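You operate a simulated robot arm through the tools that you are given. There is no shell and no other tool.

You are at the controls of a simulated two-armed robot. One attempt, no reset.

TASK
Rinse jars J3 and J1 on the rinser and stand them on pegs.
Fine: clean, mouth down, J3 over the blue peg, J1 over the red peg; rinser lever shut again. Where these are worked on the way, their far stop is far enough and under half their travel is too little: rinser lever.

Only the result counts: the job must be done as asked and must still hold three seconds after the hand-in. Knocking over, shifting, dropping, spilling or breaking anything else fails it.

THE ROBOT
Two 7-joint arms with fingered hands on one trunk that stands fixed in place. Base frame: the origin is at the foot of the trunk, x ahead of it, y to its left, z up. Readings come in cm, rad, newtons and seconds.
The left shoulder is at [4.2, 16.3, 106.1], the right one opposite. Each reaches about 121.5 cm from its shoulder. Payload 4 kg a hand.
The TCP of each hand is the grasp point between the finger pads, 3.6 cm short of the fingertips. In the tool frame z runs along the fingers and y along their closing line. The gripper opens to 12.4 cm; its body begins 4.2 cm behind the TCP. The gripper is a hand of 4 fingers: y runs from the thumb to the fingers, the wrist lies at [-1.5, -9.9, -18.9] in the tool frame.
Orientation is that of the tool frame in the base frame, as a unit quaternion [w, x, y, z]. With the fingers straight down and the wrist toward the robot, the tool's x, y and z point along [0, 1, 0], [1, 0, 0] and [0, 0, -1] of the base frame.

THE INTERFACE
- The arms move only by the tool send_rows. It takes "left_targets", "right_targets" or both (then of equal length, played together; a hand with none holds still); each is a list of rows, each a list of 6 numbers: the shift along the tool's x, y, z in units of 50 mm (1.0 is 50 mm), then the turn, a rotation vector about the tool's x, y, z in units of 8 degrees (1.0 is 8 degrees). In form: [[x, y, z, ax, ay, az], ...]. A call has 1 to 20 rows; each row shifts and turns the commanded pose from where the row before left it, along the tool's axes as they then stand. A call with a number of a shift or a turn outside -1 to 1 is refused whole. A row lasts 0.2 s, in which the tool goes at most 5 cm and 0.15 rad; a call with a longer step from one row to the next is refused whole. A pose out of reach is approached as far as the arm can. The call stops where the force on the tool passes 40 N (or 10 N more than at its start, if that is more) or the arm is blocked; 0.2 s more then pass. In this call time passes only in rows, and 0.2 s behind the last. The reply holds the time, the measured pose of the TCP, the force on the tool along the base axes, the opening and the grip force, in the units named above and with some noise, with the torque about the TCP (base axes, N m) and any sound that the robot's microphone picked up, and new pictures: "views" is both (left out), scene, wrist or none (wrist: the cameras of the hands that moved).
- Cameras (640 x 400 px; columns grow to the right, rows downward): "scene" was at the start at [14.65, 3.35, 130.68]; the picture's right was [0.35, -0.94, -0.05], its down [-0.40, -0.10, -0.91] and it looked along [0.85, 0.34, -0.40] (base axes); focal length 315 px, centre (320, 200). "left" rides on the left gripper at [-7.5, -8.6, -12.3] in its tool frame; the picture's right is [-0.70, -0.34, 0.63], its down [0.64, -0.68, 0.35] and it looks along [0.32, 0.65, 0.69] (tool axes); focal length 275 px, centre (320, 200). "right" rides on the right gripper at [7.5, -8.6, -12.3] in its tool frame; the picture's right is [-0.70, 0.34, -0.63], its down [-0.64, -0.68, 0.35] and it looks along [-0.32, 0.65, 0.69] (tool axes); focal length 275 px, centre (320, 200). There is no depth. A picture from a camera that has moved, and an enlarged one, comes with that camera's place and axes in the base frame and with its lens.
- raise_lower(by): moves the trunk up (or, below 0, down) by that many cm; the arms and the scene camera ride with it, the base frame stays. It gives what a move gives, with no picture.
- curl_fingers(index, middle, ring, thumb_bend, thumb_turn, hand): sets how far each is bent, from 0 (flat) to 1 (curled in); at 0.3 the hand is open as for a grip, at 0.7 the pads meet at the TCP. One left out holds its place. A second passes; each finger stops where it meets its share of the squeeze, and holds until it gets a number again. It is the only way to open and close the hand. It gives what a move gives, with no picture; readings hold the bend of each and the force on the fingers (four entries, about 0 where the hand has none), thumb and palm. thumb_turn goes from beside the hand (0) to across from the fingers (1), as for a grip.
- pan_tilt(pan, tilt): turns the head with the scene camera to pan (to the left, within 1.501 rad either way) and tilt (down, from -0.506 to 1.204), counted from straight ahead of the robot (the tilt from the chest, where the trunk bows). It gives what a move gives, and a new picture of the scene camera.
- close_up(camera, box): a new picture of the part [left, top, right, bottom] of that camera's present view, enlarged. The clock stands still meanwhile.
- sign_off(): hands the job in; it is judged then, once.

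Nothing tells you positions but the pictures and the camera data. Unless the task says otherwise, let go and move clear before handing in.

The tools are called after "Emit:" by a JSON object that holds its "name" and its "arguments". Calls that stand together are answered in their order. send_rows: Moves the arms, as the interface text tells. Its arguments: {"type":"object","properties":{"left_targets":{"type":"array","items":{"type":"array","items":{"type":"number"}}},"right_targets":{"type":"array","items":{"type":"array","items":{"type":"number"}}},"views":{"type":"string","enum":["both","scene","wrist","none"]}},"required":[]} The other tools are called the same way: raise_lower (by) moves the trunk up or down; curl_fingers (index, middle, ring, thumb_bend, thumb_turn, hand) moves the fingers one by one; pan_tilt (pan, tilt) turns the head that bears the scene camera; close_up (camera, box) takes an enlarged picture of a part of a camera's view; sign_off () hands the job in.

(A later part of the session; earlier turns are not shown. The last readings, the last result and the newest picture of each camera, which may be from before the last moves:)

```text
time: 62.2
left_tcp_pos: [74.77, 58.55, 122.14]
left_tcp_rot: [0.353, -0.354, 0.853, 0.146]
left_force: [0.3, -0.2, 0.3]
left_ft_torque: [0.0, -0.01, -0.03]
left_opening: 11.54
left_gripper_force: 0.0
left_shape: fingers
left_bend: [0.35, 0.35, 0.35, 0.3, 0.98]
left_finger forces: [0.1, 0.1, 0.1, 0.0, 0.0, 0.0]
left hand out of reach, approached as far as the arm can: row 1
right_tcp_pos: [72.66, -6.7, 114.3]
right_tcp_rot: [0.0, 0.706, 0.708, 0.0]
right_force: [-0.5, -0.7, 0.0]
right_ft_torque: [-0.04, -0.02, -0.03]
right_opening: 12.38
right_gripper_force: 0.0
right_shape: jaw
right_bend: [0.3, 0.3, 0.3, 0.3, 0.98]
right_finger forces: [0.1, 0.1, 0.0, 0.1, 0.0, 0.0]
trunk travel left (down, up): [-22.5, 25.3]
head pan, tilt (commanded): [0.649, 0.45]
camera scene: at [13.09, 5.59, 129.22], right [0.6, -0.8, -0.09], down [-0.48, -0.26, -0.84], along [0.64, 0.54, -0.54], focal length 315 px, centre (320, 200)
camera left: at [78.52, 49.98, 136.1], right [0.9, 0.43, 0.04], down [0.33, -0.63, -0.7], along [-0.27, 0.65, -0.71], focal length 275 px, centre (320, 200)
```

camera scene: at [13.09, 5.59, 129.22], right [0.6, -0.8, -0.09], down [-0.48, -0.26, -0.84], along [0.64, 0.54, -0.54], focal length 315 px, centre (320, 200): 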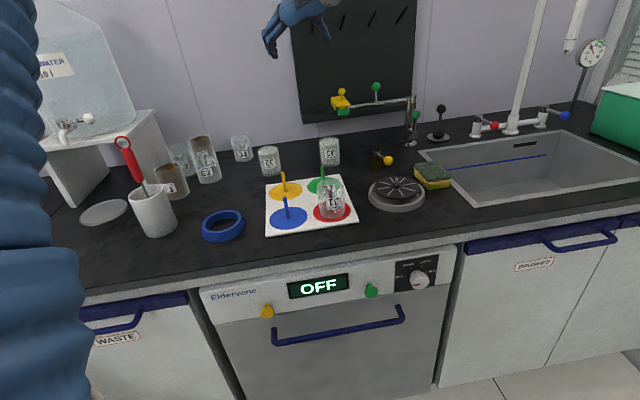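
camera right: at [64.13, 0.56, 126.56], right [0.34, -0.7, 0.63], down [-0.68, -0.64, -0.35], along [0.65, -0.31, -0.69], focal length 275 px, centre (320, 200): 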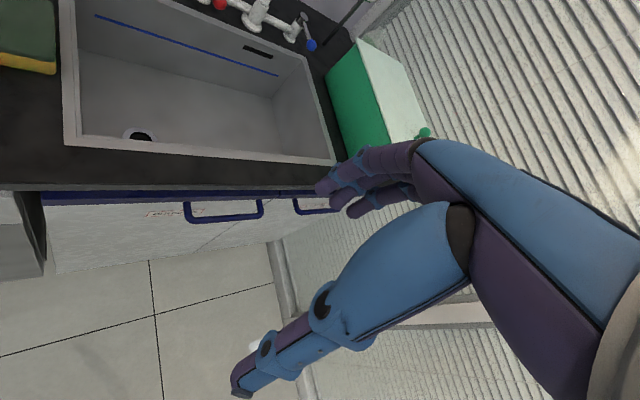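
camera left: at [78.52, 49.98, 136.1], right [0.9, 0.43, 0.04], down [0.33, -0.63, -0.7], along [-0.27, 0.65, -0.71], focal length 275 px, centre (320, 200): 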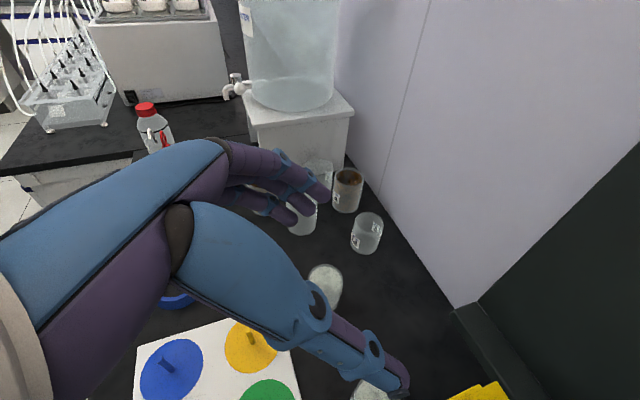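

The pose is now reached exactly (tilted 45°, thumb right). I'll move down toward the pre-approach point in front of and above J3, in stages.

Emit:
{"name": "send_rows", "arguments": {"left_targets": [[0.66, -0.24, 0.53, 0, 0, 0], [0.66, -0.24, 0.53, 0, 0, 0], [0.66, -0.24, 0.53, 0, 0, 0]], "views": "both"}}

Emit:
{"name": "close_up", "arguments": {"camera": "scene", "box": [250, 50, 400, 200]}}

```text
time: 63.0
left_tcp_pos: [78.58, 58.65, 111.02]
left_tcp_rot: [0.35, -0.352, 0.856, 0.146]
left_force: [0.9, 0.5, -0.7]
left_ft_torque: [0.0, -0.03, 0.0]
left_opening: 11.57
left_gripper_force: 0.0
left_shape: fingers
left_bend: [0.35, 0.35, 0.35, 0.3, 0.97]
left_finger forces: [0.0, 0.0, 0.1, 0.0, 0.0, 0.0]
left hand out of reach, approached as far as the arm can: row 2, 3
right_tcp_pos: [72.77, -6.47, 114.18]
right_tcp_rot: [0.0, 0.706, 0.708, -0.002]
right_force: [-0.6, 0.7, -0.5]
right_ft_torque: [-0.04, 0.03, 0.0]
right_opening: 12.37
right_gripper_force: 0.0
right_shape: jaw
right_bend: [0.3, 0.3, 0.3, 0.3, 0.98]
right_finger forces: [0.1, 0.0, 0.0, 0.1, 0.0, 0.0]
trunk travel left (down, up): [-22.5, 25.3]
head pan, tilt (commanded): [0.649, 0.45]
camera scene: at [13.16, 5.81, 129.2], right [0.6, -0.8, -0.09], down [-0.48, -0.27, -0.84], along [0.64, 0.54, -0.54], focal length 315 px, centre (320, 200)
camera left: at [82.25, 50.07, 124.91], right [0.91, 0.42, 0.04], down [0.32, -0.64, -0.7], along [-0.27, 0.65, -0.71], focal length 275 px, centre (320, 200)
```

scene: 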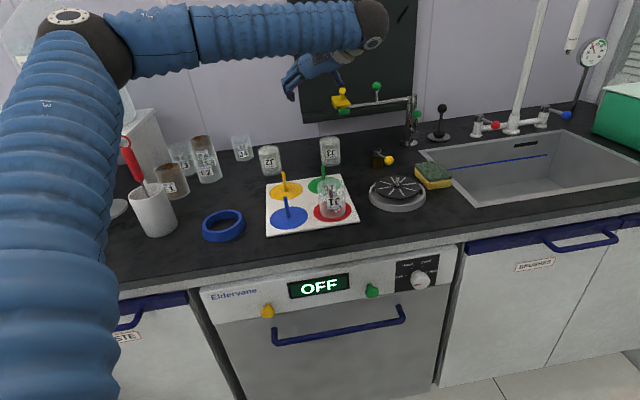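
left: 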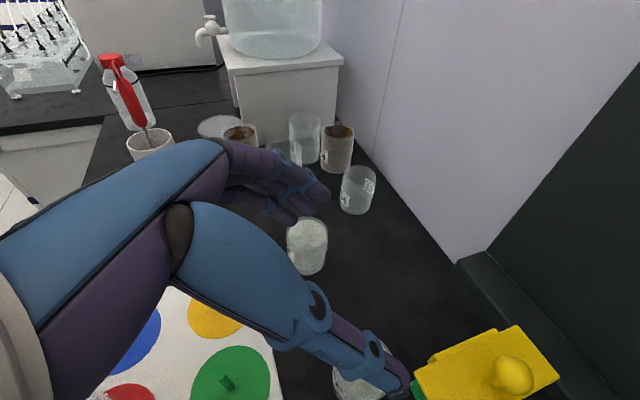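

```text
2.67 times, centred on (325, 125) of scene
camera zoom: at [13.16, 5.81, 129.2], right [0.6, -0.8, -0.09], down [-0.48, -0.27, -0.84], along [0.64, 0.54, -0.54], focal length 841 px, centre (307, 400)
```

zoom: 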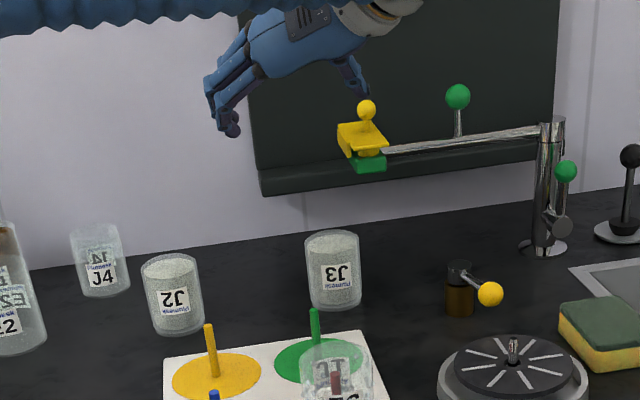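

In this orientation the arm is at its limits and the thumb is close to the yellow knob on the swing arm. I'll back away, up and toward the robot, and use a more natural pose instead.

Emit:
{"name": "send_rows", "arguments": {"left_targets": [[-0.47, 0, -0.47, 0, 0, 0], [-0.3, 0, -0.7, 0, 0, 0], [-0.1, 0, -0.7, 0, 0, 0]], "views": "scene"}}

Emit:
{"name": "close_up", "arguments": {"camera": "scene", "box": [250, 30, 400, 180]}}

```text
time: 63.8
left_tcp_pos: [75.66, 55.44, 121.2]
left_tcp_rot: [0.355, -0.353, 0.853, 0.147]
left_force: [0.3, 0.4, -0.2]
left_ft_torque: [-0.04, 0.04, -0.03]
left_opening: 11.57
left_gripper_force: 0.0
left_shape: fingers
left_bend: [0.35, 0.35, 0.35, 0.3, 0.97]
left_finger forces: [0.1, 0.1, 0.0, 0.1, 0.1, 0.0]
right_tcp_pos: [72.55, -6.94, 114.44]
right_tcp_rot: [-0.001, 0.707, 0.707, -0.001]
right_force: [-0.2, 0.9, -0.3]
right_ft_torque: [0.05, -0.01, 0.0]
right_opening: 12.37
right_gripper_force: 0.1
right_shape: jaw
right_bend: [0.3, 0.3, 0.3, 0.3, 0.98]
right_finger forces: [0.1, 0.0, 0.0, 0.0, 0.0, 0.0]
trunk travel left (down, up): [-22.5, 25.3]
head pan, tilt (commanded): [0.649, 0.45]
camera scene: at [12.9, 5.44, 129.28], right [0.6, -0.8, -0.09], down [-0.48, -0.26, -0.84], along [0.64, 0.54, -0.54], focal length 315 px, centre (320, 200)
```

scene: 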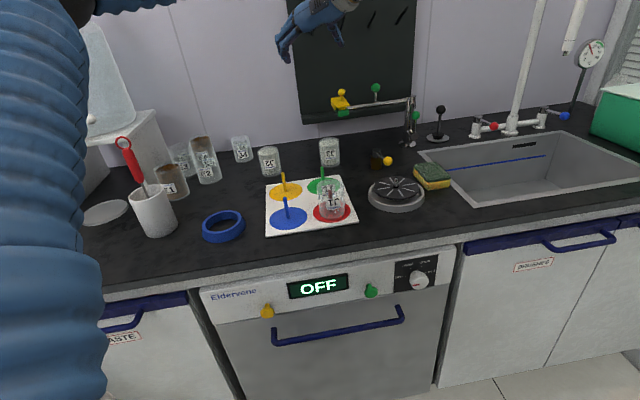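

```text
2.67 times, centred on (325, 105) of scene
camera zoom: at [12.9, 5.44, 129.28], right [0.6, -0.8, -0.09], down [-0.48, -0.26, -0.84], along [0.64, 0.54, -0.54], focal length 841 px, centre (307, 453)
```

zoom: 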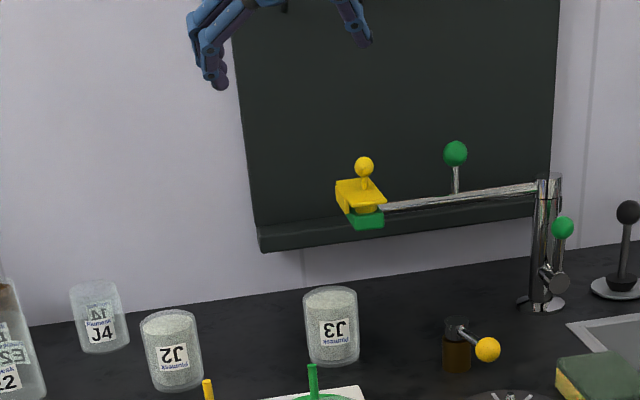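

Clear of the knob now. I'll undo the tilt and turn back to the natural hand pose (fingers down, closing front to back), then lean the hand to the left by 30° for a side-on approach under the box.

Emit:
{"name": "send_rows", "arguments": {"left_targets": [[0, 0, 0, 0, 0.9375, 0], [0, 0, 0, 0, 0.9375, 0], [0, 0, 0, 0, 0.9375, 0], [0, 0, 0, 0, 0.9375, 0], [0, 0, 0, 0, 0.9375, 0], [0, 0, 0, 0, 0.9375, 0], [0, 0, 0, 0, 0, 0.9375], [0, 0, 0, 0, 0, 0.9375], [0, 0, 0, 0, 0, 0.9375], [0, 0, 0, 0, 0, 0.9375], [0, 0, 0, 0, 0, 0.9375], [0, 0, 0, 0, 0, 0.9375], [0, 0, 0, 0, 0, 0.9375], [0, 0, 0, 0, 0, 0.9375], [0, 0, 0, 0, 0, 0.9375], [0, 0, 0, 0, 0, 0.9375], [0, 0, 0, 0, 0, 0.9375], [0, 0, 0, 0, 0, 0.9375]], "views": "none"}}

Emit:
{"name": "send_rows", "arguments": {"left_targets": [[0, 0, 0, 0, -0.9375, 0], [0, 0, 0, 0, -0.9375, 0], [0, 0, 0, 0, -0.9375, 0], [0, 0, 0, 0, -0.9375, 0]], "views": "both"}}

```text
time: 67.6
left_tcp_pos: [75.33, 55.85, 120.58]
left_tcp_rot: [0.001, 0.384, 0.923, 0.0]
left_force: [0.1, -0.1, -0.5]
left_ft_torque: [-0.03, 0.03, 0.01]
left_opening: 11.6
left_gripper_force: 0.1
left_shape: fingers
left_bend: [0.35, 0.35, 0.35, 0.3, 0.97]
left_finger forces: [0.0, 0.1, 0.0, 0.0, 0.0, 0.1]
left hand out of reach, approached as far as the arm can: row 6
right_tcp_pos: [72.54, -6.79, 114.36]
right_tcp_rot: [0.0, 0.707, 0.707, 0.0]
right_force: [-0.4, 0.4, 0.7]
right_ft_torque: [0.0, -0.01, 0.01]
right_opening: 12.38
right_gripper_force: 0.1
right_shape: jaw
right_bend: [0.3, 0.3, 0.3, 0.3, 0.98]
right_finger forces: [0.0, 0.0, 0.0, 0.0, 0.0, 0.1]
trunk travel left (down, up): [-22.5, 25.3]
head pan, tilt (commanded): [0.649, 0.45]
```

```text
time: 68.6
left_tcp_pos: [75.47, 55.92, 120.48]
left_tcp_rot: [0.239, 0.369, 0.892, -0.099]
left_force: [-0.8, 0.2, 0.6]
left_ft_torque: [-0.02, 0.01, 0.0]
left_opening: 11.59
left_gripper_force: 0.2
left_shape: fingers
left_bend: [0.35, 0.35, 0.35, 0.3, 0.97]
left_finger forces: [0.0, 0.0, 0.1, 0.0, 0.0, 0.1]
right_tcp_pos: [72.53, -6.68, 114.46]
right_tcp_rot: [0.0, 0.707, 0.707, 0.0]
right_force: [0.4, 0.1, 0.1]
right_ft_torque: [0.0, 0.02, -0.01]
right_opening: 12.4
right_gripper_force: 0.1
right_shape: jaw
right_bend: [0.3, 0.3, 0.3, 0.3, 0.98]
right_finger forces: [0.1, 0.0, 0.0, 0.0, 0.0, 0.0]
trunk travel left (down, up): [-22.5, 25.3]
head pan, tilt (commanded): [0.649, 0.45]
camera scene: at [12.99, 5.67, 129.24], right [0.6, -0.8, -0.09], down [-0.48, -0.26, -0.84], along [0.64, 0.54, -0.54], focal length 315 px, centre (320, 200)
camera left: at [69.64, 49.47, 134.85], right [0.41, -0.89, -0.2], down [-0.75, -0.21, -0.62], along [0.51, 0.41, -0.76], focal length 275 px, centre (320, 200)
```

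scene: 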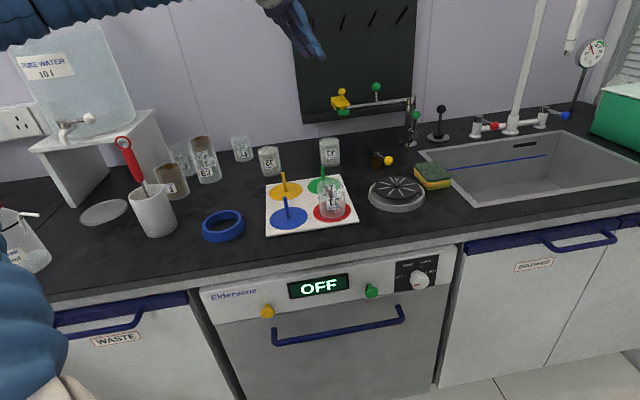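
left: 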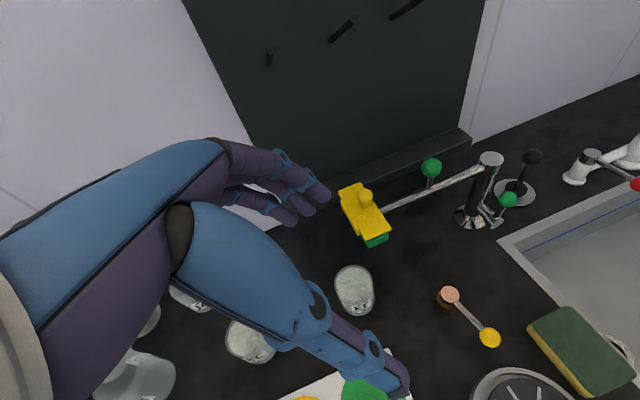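

The lean is reached exactly. The approach line for J3 (84.2, 59.7) runs from the upper left, staying a few centimetres clear of the box. I'll move to the start of that line.

Emit:
{"name": "send_rows", "arguments": {"left_targets": [[0.451, 0.354, 0.504, 0, 0, 0], [0.451, 0.354, 0.504, 0, 0, 0], [0.451, 0.354, 0.504, 0, 0, 0], [0.451, 0.354, 0.504, 0, 0, 0], [0.451, 0.354, 0.504, 0, 0, 0]], "views": "both"}}

Emit:
{"name": "close_up", "arguments": {"camera": "scene", "box": [250, 50, 380, 190]}}

Emit:
{"name": "close_up", "arguments": {"camera": "left", "box": [220, 100, 500, 400]}}

```text
time: 69.8
left_tcp_pos: [79.16, 64.89, 103.82]
left_tcp_rot: [0.238, 0.37, 0.892, -0.1]
left_force: [-0.1, 0.6, -0.2]
left_ft_torque: [0.01, 0.01, -0.02]
left_opening: 11.59
left_gripper_force: 0.1
left_shape: fingers
left_bend: [0.35, 0.35, 0.35, 0.3, 0.97]
left_finger forces: [0.0, 0.0, 0.0, 0.0, 0.1, 0.0]
right_tcp_pos: [72.59, -6.64, 114.36]
right_tcp_rot: [0.0, 0.706, 0.708, 0.0]
right_force: [0.5, 0.4, 0.0]
right_ft_torque: [-0.01, 0.01, 0.01]
right_opening: 12.37
right_gripper_force: 0.1
right_shape: jaw
right_bend: [0.3, 0.3, 0.3, 0.3, 0.98]
right_finger forces: [0.1, 0.0, 0.0, 0.0, 0.0, 0.0]
trunk travel left (down, up): [-22.5, 25.3]
head pan, tilt (commanded): [0.649, 0.45]
camera scene: at [13.05, 5.66, 129.23], right [0.6, -0.8, -0.09], down [-0.48, -0.26, -0.84], along [0.64, 0.54, -0.54], focal length 315 px, centre (320, 200)
camera left: at [73.44, 58.46, 118.21], right [0.41, -0.89, -0.2], down [-0.75, -0.21, -0.62], along [0.51, 0.41, -0.76], focal length 275 px, centre (320, 200)
```

scene: 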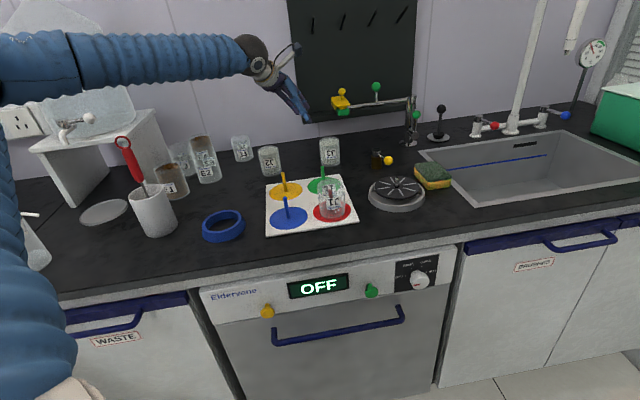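
left: 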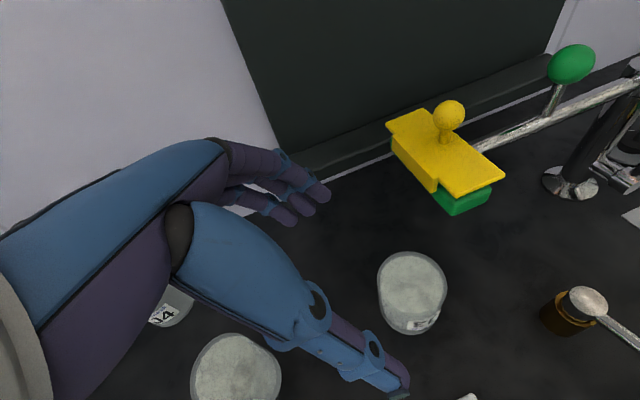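

```text
2.86 times, centred on (315, 120) of scene
camera zoom: at [13.05, 5.66, 129.23], right [0.6, -0.8, -0.09], down [-0.48, -0.26, -0.84], along [0.64, 0.54, -0.54], focal length 901 px, centre (334, 429)
```

zoom: 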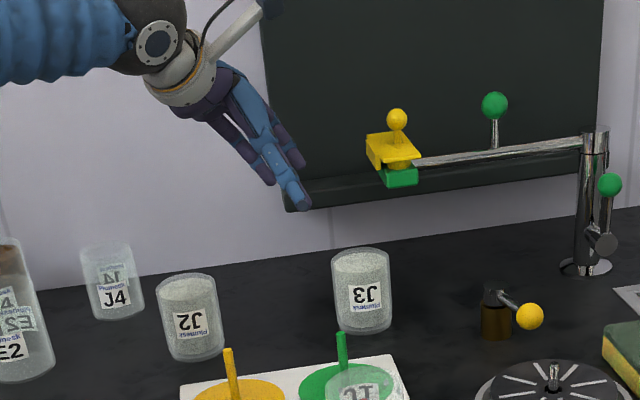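

```text
1.33 times, centred on (360, 250) of left
camera zoom: at [73.44, 58.46, 118.21], right [0.41, -0.89, -0.2], down [-0.75, -0.21, -0.62], along [0.51, 0.41, -0.76], focal length 367 px, centre (267, 133)
```

zoom: 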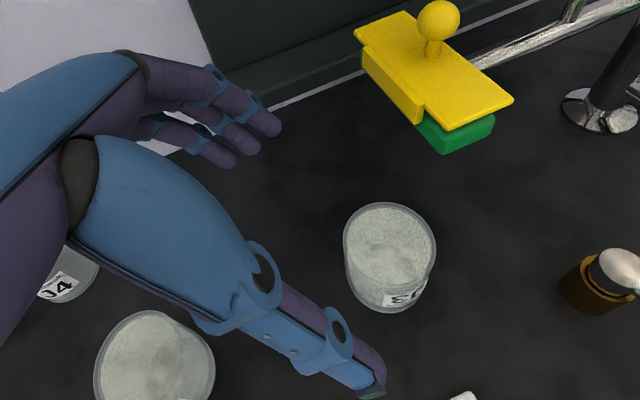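

The hand points straight down the line to J3, clear of the box. I'll advance along the fingers' direction in two stages.

Emit:
{"name": "send_rows", "arguments": {"left_targets": [[-0.01, -0.01, 0.6, 0, 0, 0], [-0.01, -0.01, 0.6, 0, 0, 0], [-0.01, -0.01, 0.6, 0, 0, 0]], "views": "both"}}

Emit:
{"name": "close_up", "arguments": {"camera": "scene", "box": [270, 80, 390, 190]}}

Emit:
{"name": "close_up", "arguments": {"camera": "left", "box": [220, 100, 500, 400]}}

```text
time: 70.6
left_tcp_pos: [82.52, 61.24, 96.25]
left_tcp_rot: [0.239, 0.368, 0.893, -0.1]
left_force: [0.6, -0.5, 0.6]
left_ft_torque: [0.0, 0.0, 0.02]
left_opening: 11.57
left_gripper_force: 0.2
left_shape: fingers
left_bend: [0.35, 0.35, 0.35, 0.3, 0.97]
left_finger forces: [0.1, 0.0, 0.0, 0.1, 0.1, 0.0]
right_tcp_pos: [72.76, -6.63, 114.22]
right_tcp_rot: [0.0, 0.707, 0.707, -0.001]
right_force: [0.2, 0.9, -0.4]
right_ft_torque: [-0.04, 0.01, 0.04]
right_opening: 12.35
right_gripper_force: 0.1
right_shape: jaw
right_bend: [0.3, 0.3, 0.3, 0.3, 0.98]
right_finger forces: [0.0, 0.0, 0.0, 0.1, 0.0, 0.0]
trunk travel left (down, up): [-22.5, 25.3]
head pan, tilt (commanded): [0.649, 0.45]
camera scene: at [13.08, 5.61, 129.23], right [0.6, -0.8, -0.09], down [-0.48, -0.26, -0.84], along [0.64, 0.54, -0.54], focal length 315 px, centre (320, 200)
camera left: at [76.75, 54.74, 110.54], right [0.41, -0.89, -0.2], down [-0.76, -0.21, -0.62], along [0.51, 0.41, -0.76], focal length 275 px, centre (320, 200)
```

scene: 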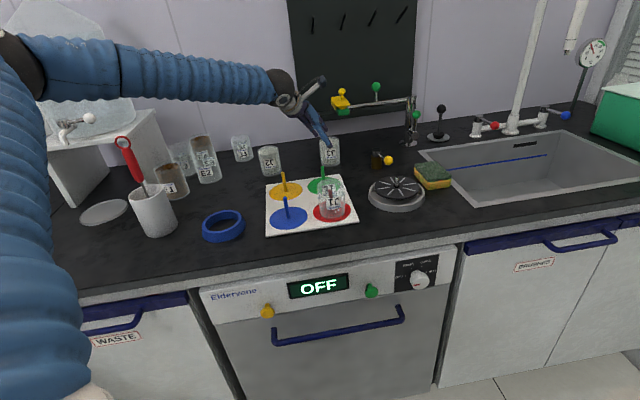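
left: 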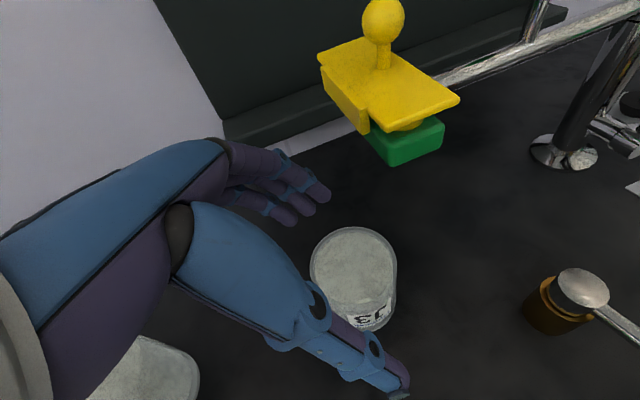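

```text
3.64 times, centred on (330, 135) of scene
camera zoom: at [13.08, 5.61, 129.23], right [0.6, -0.8, -0.09], down [-0.48, -0.26, -0.84], along [0.64, 0.54, -0.54], focal length 1146 px, centre (284, 436)
```

zoom: 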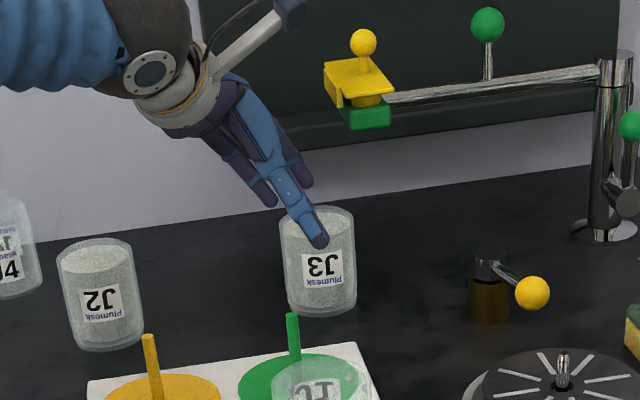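

```text
1.33 times, centred on (360, 250) of left
camera zoom: at [76.75, 54.74, 110.54], right [0.41, -0.89, -0.2], down [-0.76, -0.21, -0.62], along [0.51, 0.41, -0.76], focal length 367 px, centre (267, 133)
```

zoom: 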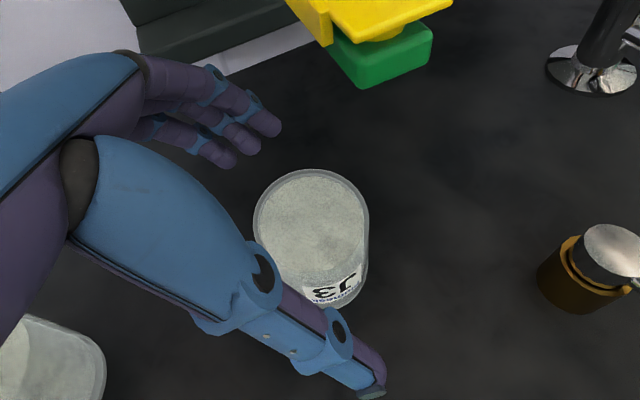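

The thumb is in front of J3 and the fingers behind, with the box about 4 cm away. I'll advance the last 5 cm.

Emit:
{"name": "send_rows", "arguments": {"left_targets": [[0.03, 0, 0.35, 0, 0, 0], [0.03, 0, 0.35, 0, 0, 0], [0, 0, 0.25, 0, 0, 0]], "views": "wrist"}}

Emit:
{"name": "close_up", "arguments": {"camera": "scene", "box": [280, 90, 390, 190]}}

Emit:
{"name": "close_up", "arguments": {"camera": "left", "box": [220, 100, 500, 400]}}

```text
time: 71.4
left_tcp_pos: [84.03, 59.8, 92.01]
left_tcp_rot: [0.238, 0.369, 0.893, -0.099]
left_force: [-0.8, -0.3, -0.4]
left_ft_torque: [0.01, 0.02, 0.0]
left_opening: 11.55
left_gripper_force: 0.0
left_shape: fingers
left_bend: [0.35, 0.35, 0.35, 0.3, 0.97]
left_finger forces: [0.1, 0.1, 0.0, 0.0, 0.1, 0.0]
right_tcp_pos: [72.62, -6.72, 114.32]
right_tcp_rot: [-0.001, 0.706, 0.708, 0.0]
right_force: [0.3, 0.5, -0.1]
right_ft_torque: [-0.02, 0.05, -0.03]
right_opening: 12.38
right_gripper_force: 0.0
right_shape: jaw
right_bend: [0.3, 0.3, 0.3, 0.3, 0.98]
right_finger forces: [0.1, 0.0, 0.0, 0.0, 0.0, 0.0]
trunk travel left (down, up): [-22.5, 25.3]
head pan, tilt (commanded): [0.649, 0.45]
camera left: at [78.15, 53.3, 106.31], right [0.41, -0.89, -0.2], down [-0.75, -0.21, -0.62], along [0.51, 0.41, -0.76], focal length 275 px, centre (320, 200)
```

left: 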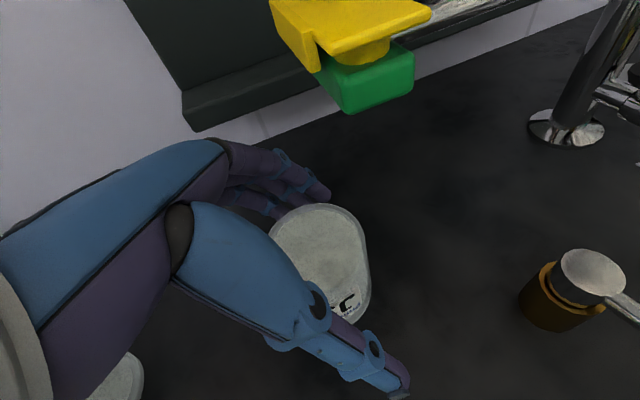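

```text
4.00 times, centred on (335, 140) of scene
camera zoom: at [13.04, 5.59, 129.24], right [0.6, -0.8, -0.09], down [-0.48, -0.26, -0.84], along [0.64, 0.54, -0.54], focal length 1261 px, centre (260, 440)
```

zoom: 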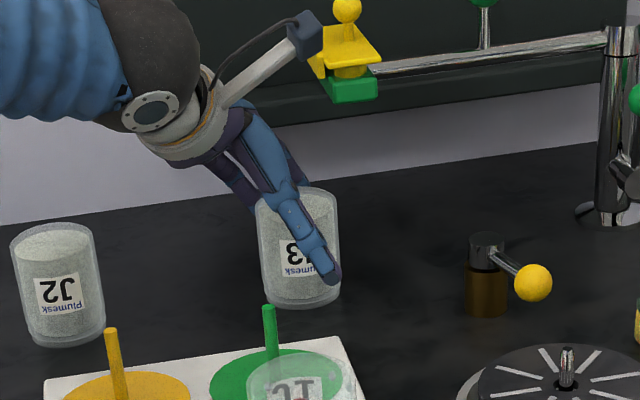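

```text
1.33 times, centred on (360, 250) of left
camera zoom: at [78.15, 53.3, 106.31], right [0.41, -0.89, -0.2], down [-0.75, -0.21, -0.62], along [0.51, 0.41, -0.76], focal length 367 px, centre (267, 133)
```

zoom: 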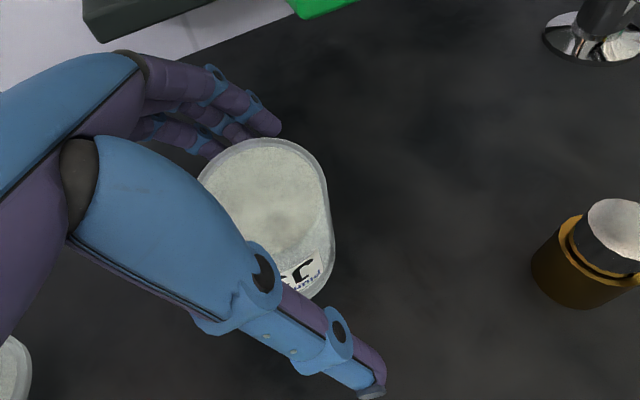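

J3 is within the open hand and the box is clear. I'll close the grip in two steps.

Emit:
{"name": "curl_fingers", "arguments": {"hand": "left", "index": 0.46, "middle": 0.46, "ring": 0.46, "thumb_bend": 0.44}}

Emit:
{"name": "close_up", "arguments": {"camera": "left", "box": [220, 100, 500, 400]}}

Emit:
{"name": "curl_fingers", "arguments": {"hand": "left", "index": 0.6, "middle": 0.6, "ring": 0.6, "thumb_bend": 0.49}}

Emit:
{"name": "close_up", "arguments": {"camera": "scene", "box": [280, 90, 390, 190]}}

Emit:
{"name": "close_up", "arguments": {"camera": "left", "box": [220, 100, 500, 400]}}

```text
time: 72.4
left_tcp_pos: [84.0, 59.62, 91.98]
left_tcp_rot: [0.239, 0.369, 0.893, -0.099]
left_force: [-0.7, -0.8, 0.4]
left_ft_torque: [0.01, -0.01, 0.02]
left_opening: 7.83
left_gripper_force: 0.2
left_shape: fingers
left_bend: [0.46, 0.46, 0.46, 0.44, 0.97]
left_finger forces: [0.0, 0.0, 0.1, 0.1, 0.5, 0.0]
right_tcp_pos: [72.64, -6.68, 114.5]
right_tcp_rot: [-0.001, 0.706, 0.708, -0.001]
right_force: [0.0, -0.1, 0.1]
right_ft_torque: [0.0, 0.01, -0.01]
right_opening: 12.36
right_gripper_force: 0.0
right_shape: jaw
right_bend: [0.3, 0.3, 0.3, 0.3, 0.98]
right_finger forces: [0.1, 0.0, 0.1, 0.0, 0.0, 0.0]
trunk travel left (down, up): [-22.5, 25.3]
head pan, tilt (commanded): [0.649, 0.45]
```

```text
1.33 times, centred on (360, 250) of left
camera zoom: at [78.12, 53.27, 106.36], right [0.41, -0.89, -0.2], down [-0.75, -0.21, -0.62], along [0.51, 0.41, -0.76], focal length 367 px, centre (267, 133)
```

zoom: 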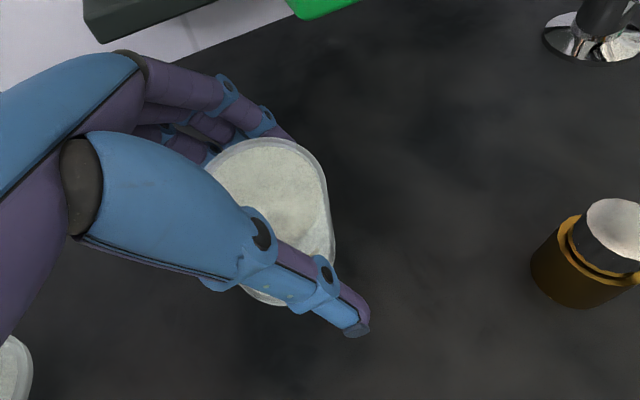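

```text
time: 73.4
left_tcp_pos: [83.99, 59.69, 92.11]
left_tcp_rot: [0.239, 0.37, 0.892, -0.099]
left_force: [1.0, 0.8, 5.8]
left_ft_torque: [0.22, -0.24, -0.01]
left_opening: 6.22
left_gripper_force: 13.6
left_shape: fingers
left_bend: [0.57, 0.55, 0.56, 0.46, 0.96]
left_finger forces: [3.2, 6.0, 5.1, 0.0, 13.7, 0.1]
right_tcp_pos: [72.58, -6.79, 114.4]
right_tcp_rot: [0.0, 0.706, 0.708, 0.0]
right_force: [0.5, -0.4, -0.1]
right_ft_torque: [0.03, 0.04, 0.0]
right_opening: 12.37
right_gripper_force: 0.0
right_shape: jaw
right_bend: [0.3, 0.3, 0.3, 0.3, 0.98]
right_finger forces: [0.0, 0.0, 0.0, 0.1, 0.0, 0.0]
trunk travel left (down, up): [-22.5, 25.3]
head pan, tilt (commanded): [0.649, 0.45]
```

```text
4.00 times, centred on (335, 140) of scene
camera zoom: at [12.97, 5.57, 129.26], right [0.6, -0.8, -0.09], down [-0.48, -0.26, -0.84], along [0.64, 0.54, -0.54], focal length 1261 px, centre (260, 440)
```

zoom: 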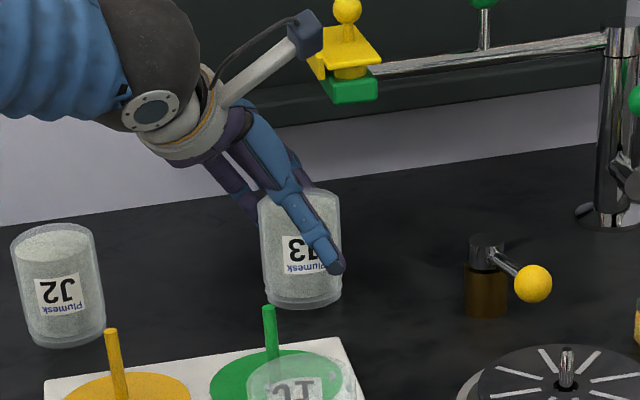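

```text
1.33 times, centred on (360, 250) of left
camera zoom: at [78.1, 53.25, 106.43], right [0.41, -0.89, -0.2], down [-0.75, -0.21, -0.62], along [0.51, 0.41, -0.76], focal length 367 px, centre (267, 133)
```

zoom: 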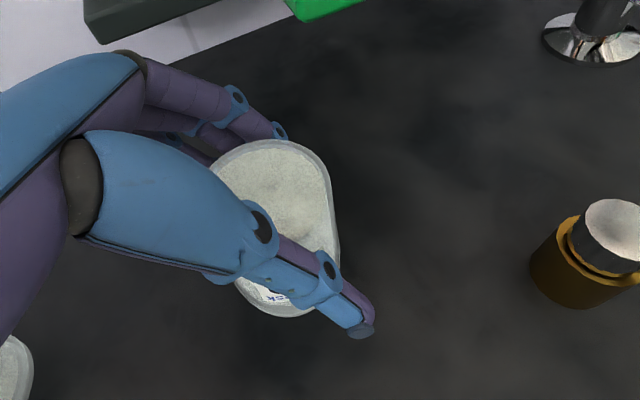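

J3 is gripped evenly (14 N). I'll lift it 1 cm, draw it straight back toward the robot out from near the box, then raise it.

Emit:
{"name": "send_rows", "arguments": {"left_targets": [[-0.1, 0, -0.173, 0, 0, 0], [0, -0.6, 0, 0, 0, 0], [0, -0.6, 0, 0, 0, 0], [-0.1, -0.4, -0.173, 0, 0, 0]], "views": "both"}}

Emit:
{"name": "close_up", "arguments": {"camera": "scene", "box": [260, 90, 390, 210]}}

```text
time: 74.4
left_tcp_pos: [78.42, 54.13, 94.15]
left_tcp_rot: [0.239, 0.369, 0.892, -0.099]
left_force: [-0.3, 0.7, -1.5]
left_ft_torque: [0.04, -0.02, 0.01]
left_opening: 6.18
left_gripper_force: 12.2
left_shape: fingers
left_bend: [0.58, 0.55, 0.56, 0.46, 0.96]
left_finger forces: [2.9, 5.3, 4.0, 0.1, 12.7, 0.1]
right_tcp_pos: [72.58, -6.79, 114.51]
right_tcp_rot: [0.0, 0.707, 0.707, 0.0]
right_force: [0.4, 1.2, 0.9]
right_ft_torque: [-0.01, -0.03, 0.0]
right_opening: 12.36
right_gripper_force: 0.1
right_shape: jaw
right_bend: [0.3, 0.3, 0.3, 0.3, 0.98]
right_finger forces: [0.0, 0.0, 0.1, 0.0, 0.0, 0.0]
trunk travel left (down, up): [-22.5, 25.3]
head pan, tilt (commanded): [0.649, 0.45]
camera scene: at [12.94, 5.56, 129.26], right [0.6, -0.8, -0.09], down [-0.48, -0.26, -0.84], along [0.64, 0.54, -0.54], focal length 315 px, centre (320, 200)
camera left: at [72.5, 47.65, 108.46], right [0.41, -0.89, -0.2], down [-0.75, -0.21, -0.62], along [0.51, 0.41, -0.76], focal length 275 px, centre (320, 200)
```

scene: 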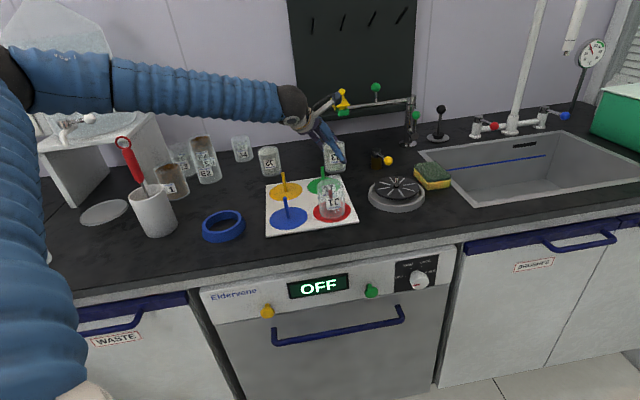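
left: 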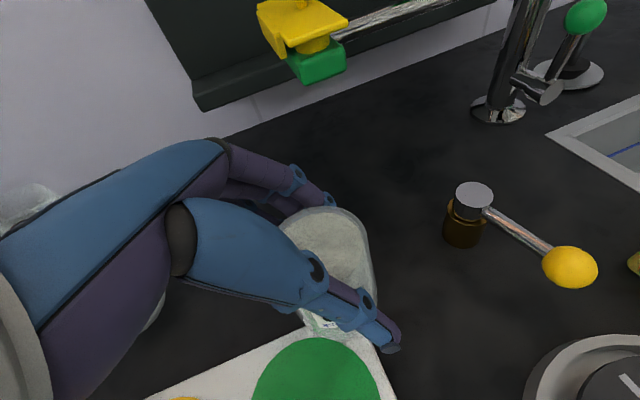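

```text
3.33 times, centred on (325, 150) of scene
camera zoom: at [12.94, 5.56, 129.26], right [0.6, -0.8, -0.09], down [-0.48, -0.26, -0.84], along [0.64, 0.54, -0.54], focal length 1051 px, centre (303, 367)
```

zoom: 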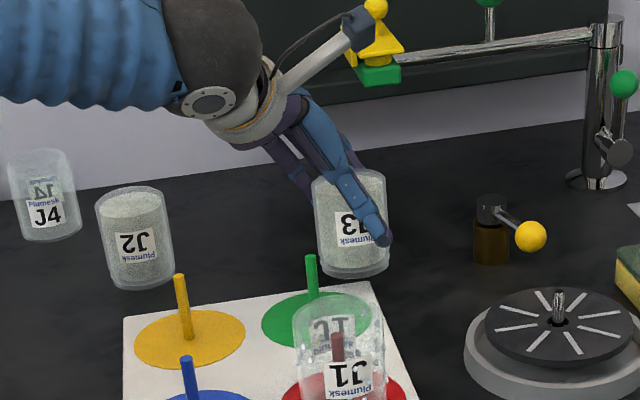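

J3 is clear of the box and upright. I'll raise it and carry it over to the rinser.

Emit:
{"name": "send_rows", "arguments": {"left_targets": [[-0.3, -0.1, -0.52, 0, 0, 0], [-0.3, -0.1, -0.52, 0, 0, 0], [-0.3, -0.1, -0.52, 0, 0, 0], [-0.447, -0.6, 0.259, 0, 0, 0], [-0.447, -0.6, 0.259, 0, 0, 0], [-0.447, -0.6, 0.259, 0, 0, 0], [-0.447, -0.6, 0.259, 0, 0, 0]], "views": "both"}}

Emit:
{"name": "close_up", "arguments": {"camera": "scene", "box": [320, 70, 450, 210]}}

```text
time: 76.0
left_tcp_pos: [75.89, 37.28, 102.99]
left_tcp_rot: [0.239, 0.369, 0.893, -0.098]
left_force: [-0.5, -0.2, -1.4]
left_ft_torque: [0.02, -0.05, 0.03]
left_opening: 6.16
left_gripper_force: 12.1
left_shape: fingers
left_bend: [0.58, 0.56, 0.56, 0.46, 0.96]
left_finger forces: [2.8, 5.3, 3.9, 0.0, 12.3, 0.0]
right_tcp_pos: [72.48, -6.7, 114.4]
right_tcp_rot: [-0.001, 0.707, 0.708, -0.001]
right_force: [0.5, -1.6, -0.5]
right_ft_torque: [0.01, 0.01, 0.01]
right_opening: 12.37
right_gripper_force: 0.2
right_shape: jaw
right_bend: [0.3, 0.3, 0.3, 0.3, 0.98]
right_finger forces: [0.0, 0.0, 0.0, 0.1, 0.0, 0.0]
trunk travel left (down, up): [-22.5, 25.3]
head pan, tilt (commanded): [0.649, 0.45]
camera scene: at [13.0, 5.52, 129.25], right [0.6, -0.8, -0.09], down [-0.48, -0.26, -0.84], along [0.64, 0.55, -0.54], focal length 315 px, centre (320, 200)
camera left: at [69.95, 30.9, 117.34], right [0.41, -0.89, -0.2], down [-0.75, -0.21, -0.62], along [0.51, 0.41, -0.76], focal length 275 px, centre (320, 200)
```

scene: 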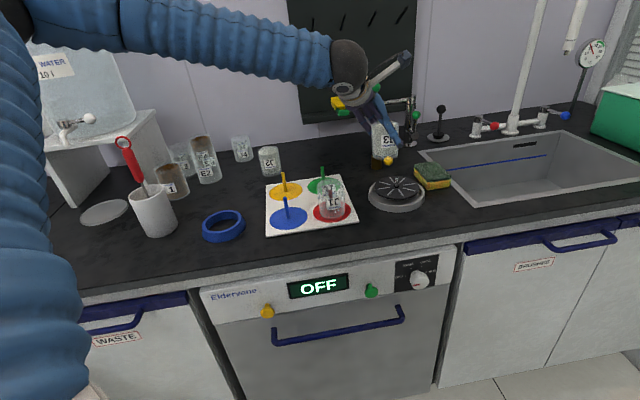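
left: 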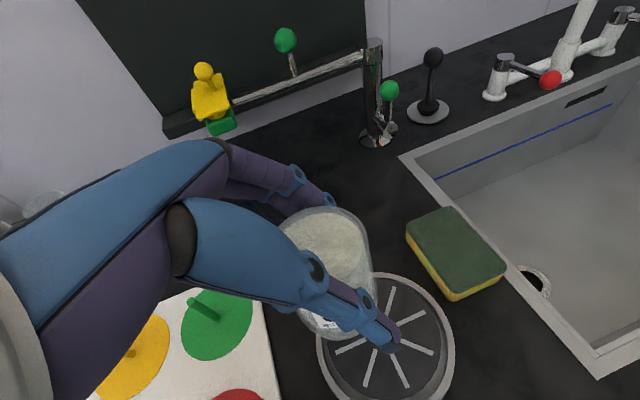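

```text
2.86 times, centred on (385, 140) of scene
camera zoom: at [13.0, 5.52, 129.25], right [0.6, -0.8, -0.09], down [-0.48, -0.26, -0.84], along [0.64, 0.55, -0.54], focal length 901 px, centre (134, 371)
```

zoom: 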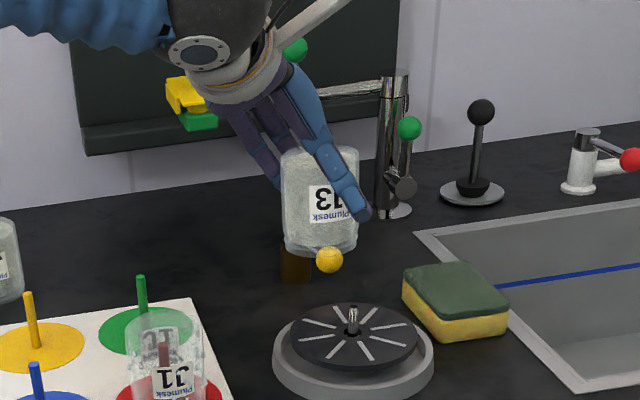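

I'll move J3 the last few centimetres to over the nozzle and lower it to just above the nozzle tip, then check alignment.

Emit:
{"name": "send_rows", "arguments": {"left_targets": [[-0.49, -0.566, 0.283, 0, 0, 0], [0.2, 0, 0.346, 0, 0, 0], [0.15, 0, 0.26, 0, 0, 0]], "views": "both"}}

Emit:
{"name": "close_up", "arguments": {"camera": "scene", "box": [345, 90, 455, 210]}}

Emit:
{"name": "close_up", "arguments": {"camera": "left", "box": [240, 180, 480, 400]}}

```text
time: 76.8
left_tcp_pos: [75.89, 33.03, 99.47]
left_tcp_rot: [0.24, 0.369, 0.892, -0.099]
left_force: [-0.1, 0.4, -1.7]
left_ft_torque: [-0.02, -0.02, 0.03]
left_opening: 6.18
left_gripper_force: 12.5
left_shape: fingers
left_bend: [0.58, 0.56, 0.57, 0.46, 0.96]
left_finger forces: [2.8, 5.2, 3.9, 0.0, 12.1, 0.0]
right_tcp_pos: [72.59, -6.89, 114.29]
right_tcp_rot: [-0.001, 0.707, 0.707, 0.0]
right_force: [0.0, -0.9, -0.2]
right_ft_torque: [0.04, 0.0, -0.02]
right_opening: 12.36
right_gripper_force: 0.0
right_shape: jaw
right_bend: [0.3, 0.3, 0.3, 0.3, 0.98]
right_finger forces: [0.1, 0.1, 0.0, 0.1, 0.0, 0.0]
trunk travel left (down, up): [-22.5, 25.3]
head pan, tilt (commanded): [0.649, 0.45]
camera scene: at [13.04, 5.5, 129.24], right [0.6, -0.8, -0.09], down [-0.48, -0.26, -0.84], along [0.64, 0.54, -0.54], focal length 315 px, centre (320, 200)
camera left: at [70.06, 26.6, 113.8], right [0.41, -0.89, -0.2], down [-0.75, -0.21, -0.62], along [0.51, 0.41, -0.76], focal length 275 px, centre (320, 200)
```

scene: 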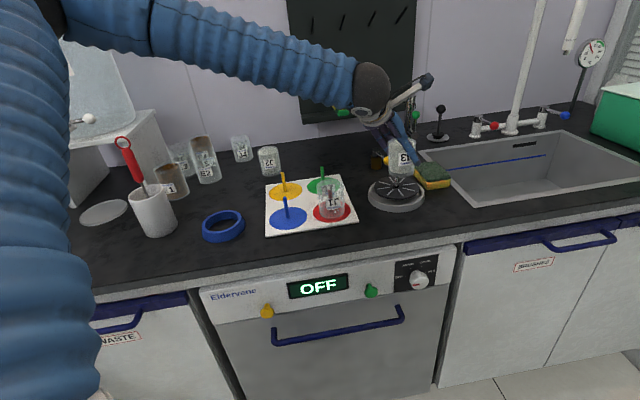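
left: 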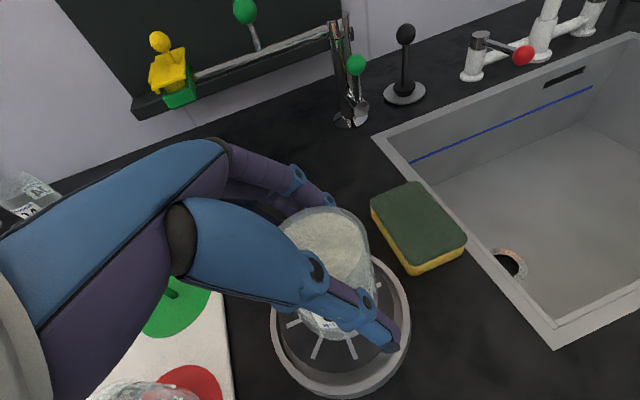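

```text
3.33 times, centred on (400, 150) of scene
camera zoom: at [13.04, 5.5, 129.24], right [0.6, -0.8, -0.09], down [-0.48, -0.26, -0.84], along [0.64, 0.54, -0.54], focal length 1051 px, centre (53, 367)
```

zoom: 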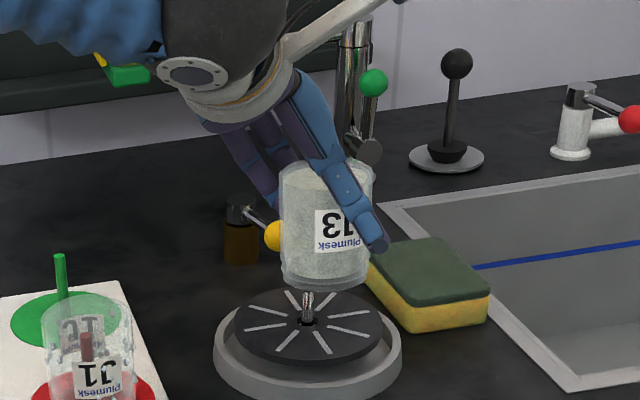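

```text
1.82 times, centred on (360, 290) of left
camera zoom: at [70.06, 26.6, 113.8], right [0.41, -0.89, -0.2], down [-0.75, -0.21, -0.62], along [0.51, 0.41, -0.76], focal length 500 px, centre (247, 36)
```

zoom: 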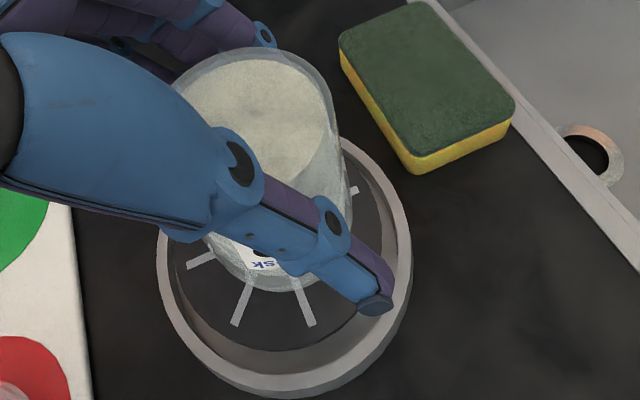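

J3's mouth is about 1.2 cm too far right of the nozzle. I'll shift left and lower it around the nozzle to just above the disc.

Emit:
{"name": "send_rows", "arguments": {"left_targets": [[0.21, -0.08, -0.12, 0, 0, 0], [0.15, 0, 0.26, 0, 0, 0], [0.15, 0, 0.26, 0, 0, 0], [0.1, 0, 0.173, 0, 0, 0]], "views": "scene"}}

Emit:
{"name": "close_up", "arguments": {"camera": "scene", "box": [360, 120, 440, 210]}}

```text
time: 77.8
left_tcp_pos: [74.82, 33.67, 95.56]
left_tcp_rot: [0.24, 0.37, 0.892, -0.099]
left_force: [0.0, 0.5, -1.2]
left_ft_torque: [0.01, 0.0, 0.01]
left_opening: 6.19
left_gripper_force: 11.9
left_shape: fingers
left_bend: [0.58, 0.56, 0.57, 0.46, 0.96]
left_finger forces: [2.9, 5.2, 3.9, 0.0, 12.1, 0.0]
right_tcp_pos: [72.66, -6.71, 114.37]
right_tcp_rot: [0.0, 0.707, 0.707, 0.0]
right_force: [0.6, 0.3, -0.3]
right_ft_torque: [0.0, -0.03, 0.0]
right_opening: 12.38
right_gripper_force: 0.1
right_shape: jaw
right_bend: [0.3, 0.3, 0.3, 0.3, 0.98]
right_finger forces: [0.0, 0.0, 0.0, 0.0, 0.0, 0.1]
trunk travel left (down, up): [-22.5, 25.3]
head pan, tilt (commanded): [0.649, 0.45]
camera scene: at [13.04, 5.58, 129.24], right [0.6, -0.8, -0.09], down [-0.48, -0.26, -0.84], along [0.64, 0.54, -0.54], focal length 315 px, centre (320, 200)
```

scene: 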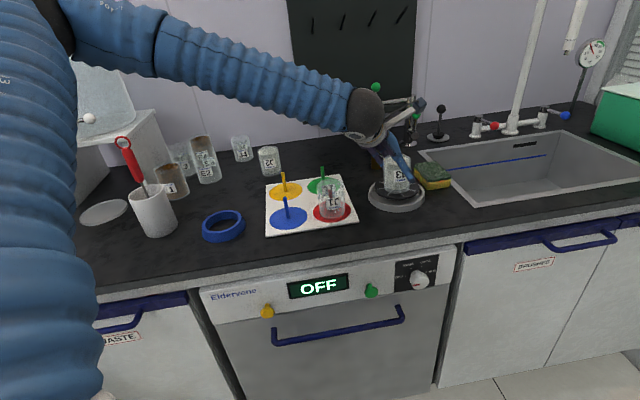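

```text
4.44 times, centred on (400, 165) of scene
camera zoom: at [13.04, 5.58, 129.24], right [0.6, -0.8, -0.09], down [-0.48, -0.26, -0.84], along [0.64, 0.54, -0.54], focal length 1401 px, centre (-36, 356)
```

zoom: 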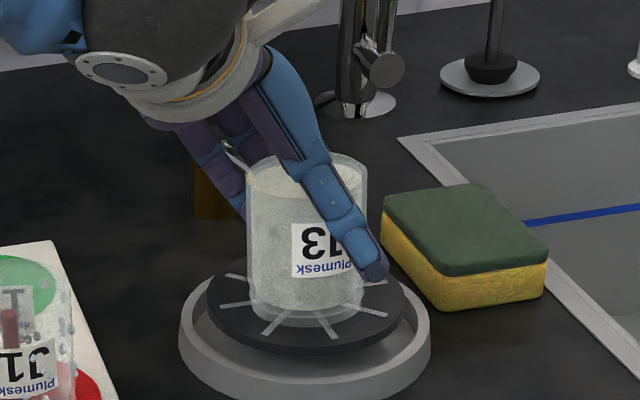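

J3 surrounds the nozzle, within about half a centimetre of centre. I'll press it down on the disc in small steps; the lever is open, so the spray should start.

Emit:
{"name": "send_rows", "arguments": {"left_targets": [[0.0, 0.08, 0, 0, 0, 0], [0.08, 0, 0.138, 0, 0, 0], [0.06, 0, 0.104, 0, 0, 0], [0.04, 0, 0.07, 0, 0, 0]], "views": "none"}}

Emit:
{"name": "close_up", "arguments": {"camera": "scene", "box": [360, 120, 440, 210]}}

```text
time: 78.8
left_tcp_pos: [75.15, 33.85, 93.81]
left_tcp_rot: [0.239, 0.369, 0.892, -0.1]
left_force: [-0.5, -1.1, 6.4]
left_ft_torque: [0.05, -0.11, 0.02]
left_opening: 6.19
left_gripper_force: 12.9
left_shape: fingers
left_bend: [0.58, 0.56, 0.57, 0.46, 0.96]
left_finger forces: [2.7, 4.9, 3.8, 0.0, 14.0, 0.1]
right_tcp_pos: [72.61, -6.74, 114.36]
right_tcp_rot: [0.0, 0.706, 0.708, -0.001]
right_force: [0.7, 0.2, 0.4]
right_ft_torque: [0.01, -0.02, 0.03]
right_opening: 12.39
right_gripper_force: 0.2
right_shape: jaw
right_bend: [0.3, 0.3, 0.3, 0.3, 0.98]
right_finger forces: [0.1, 0.0, 0.1, 0.0, 0.0, 0.0]
trunk travel left (down, up): [-22.5, 25.3]
head pan, tilt (commanded): [0.649, 0.45]
```

```text
4.44 times, centred on (400, 165) of scene
camera zoom: at [12.95, 5.55, 129.26], right [0.6, -0.8, -0.09], down [-0.48, -0.26, -0.84], along [0.64, 0.54, -0.54], focal length 1401 px, centre (-36, 356)
```

zoom: 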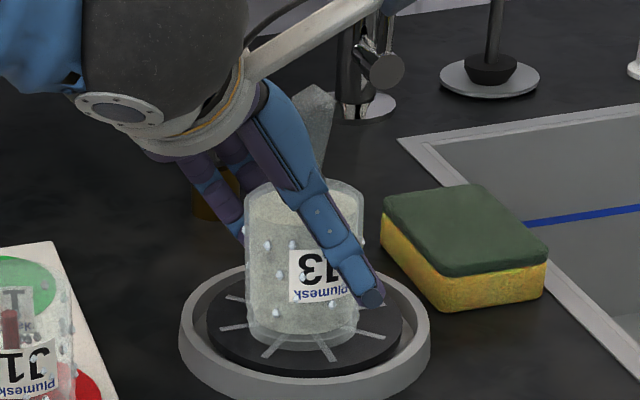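

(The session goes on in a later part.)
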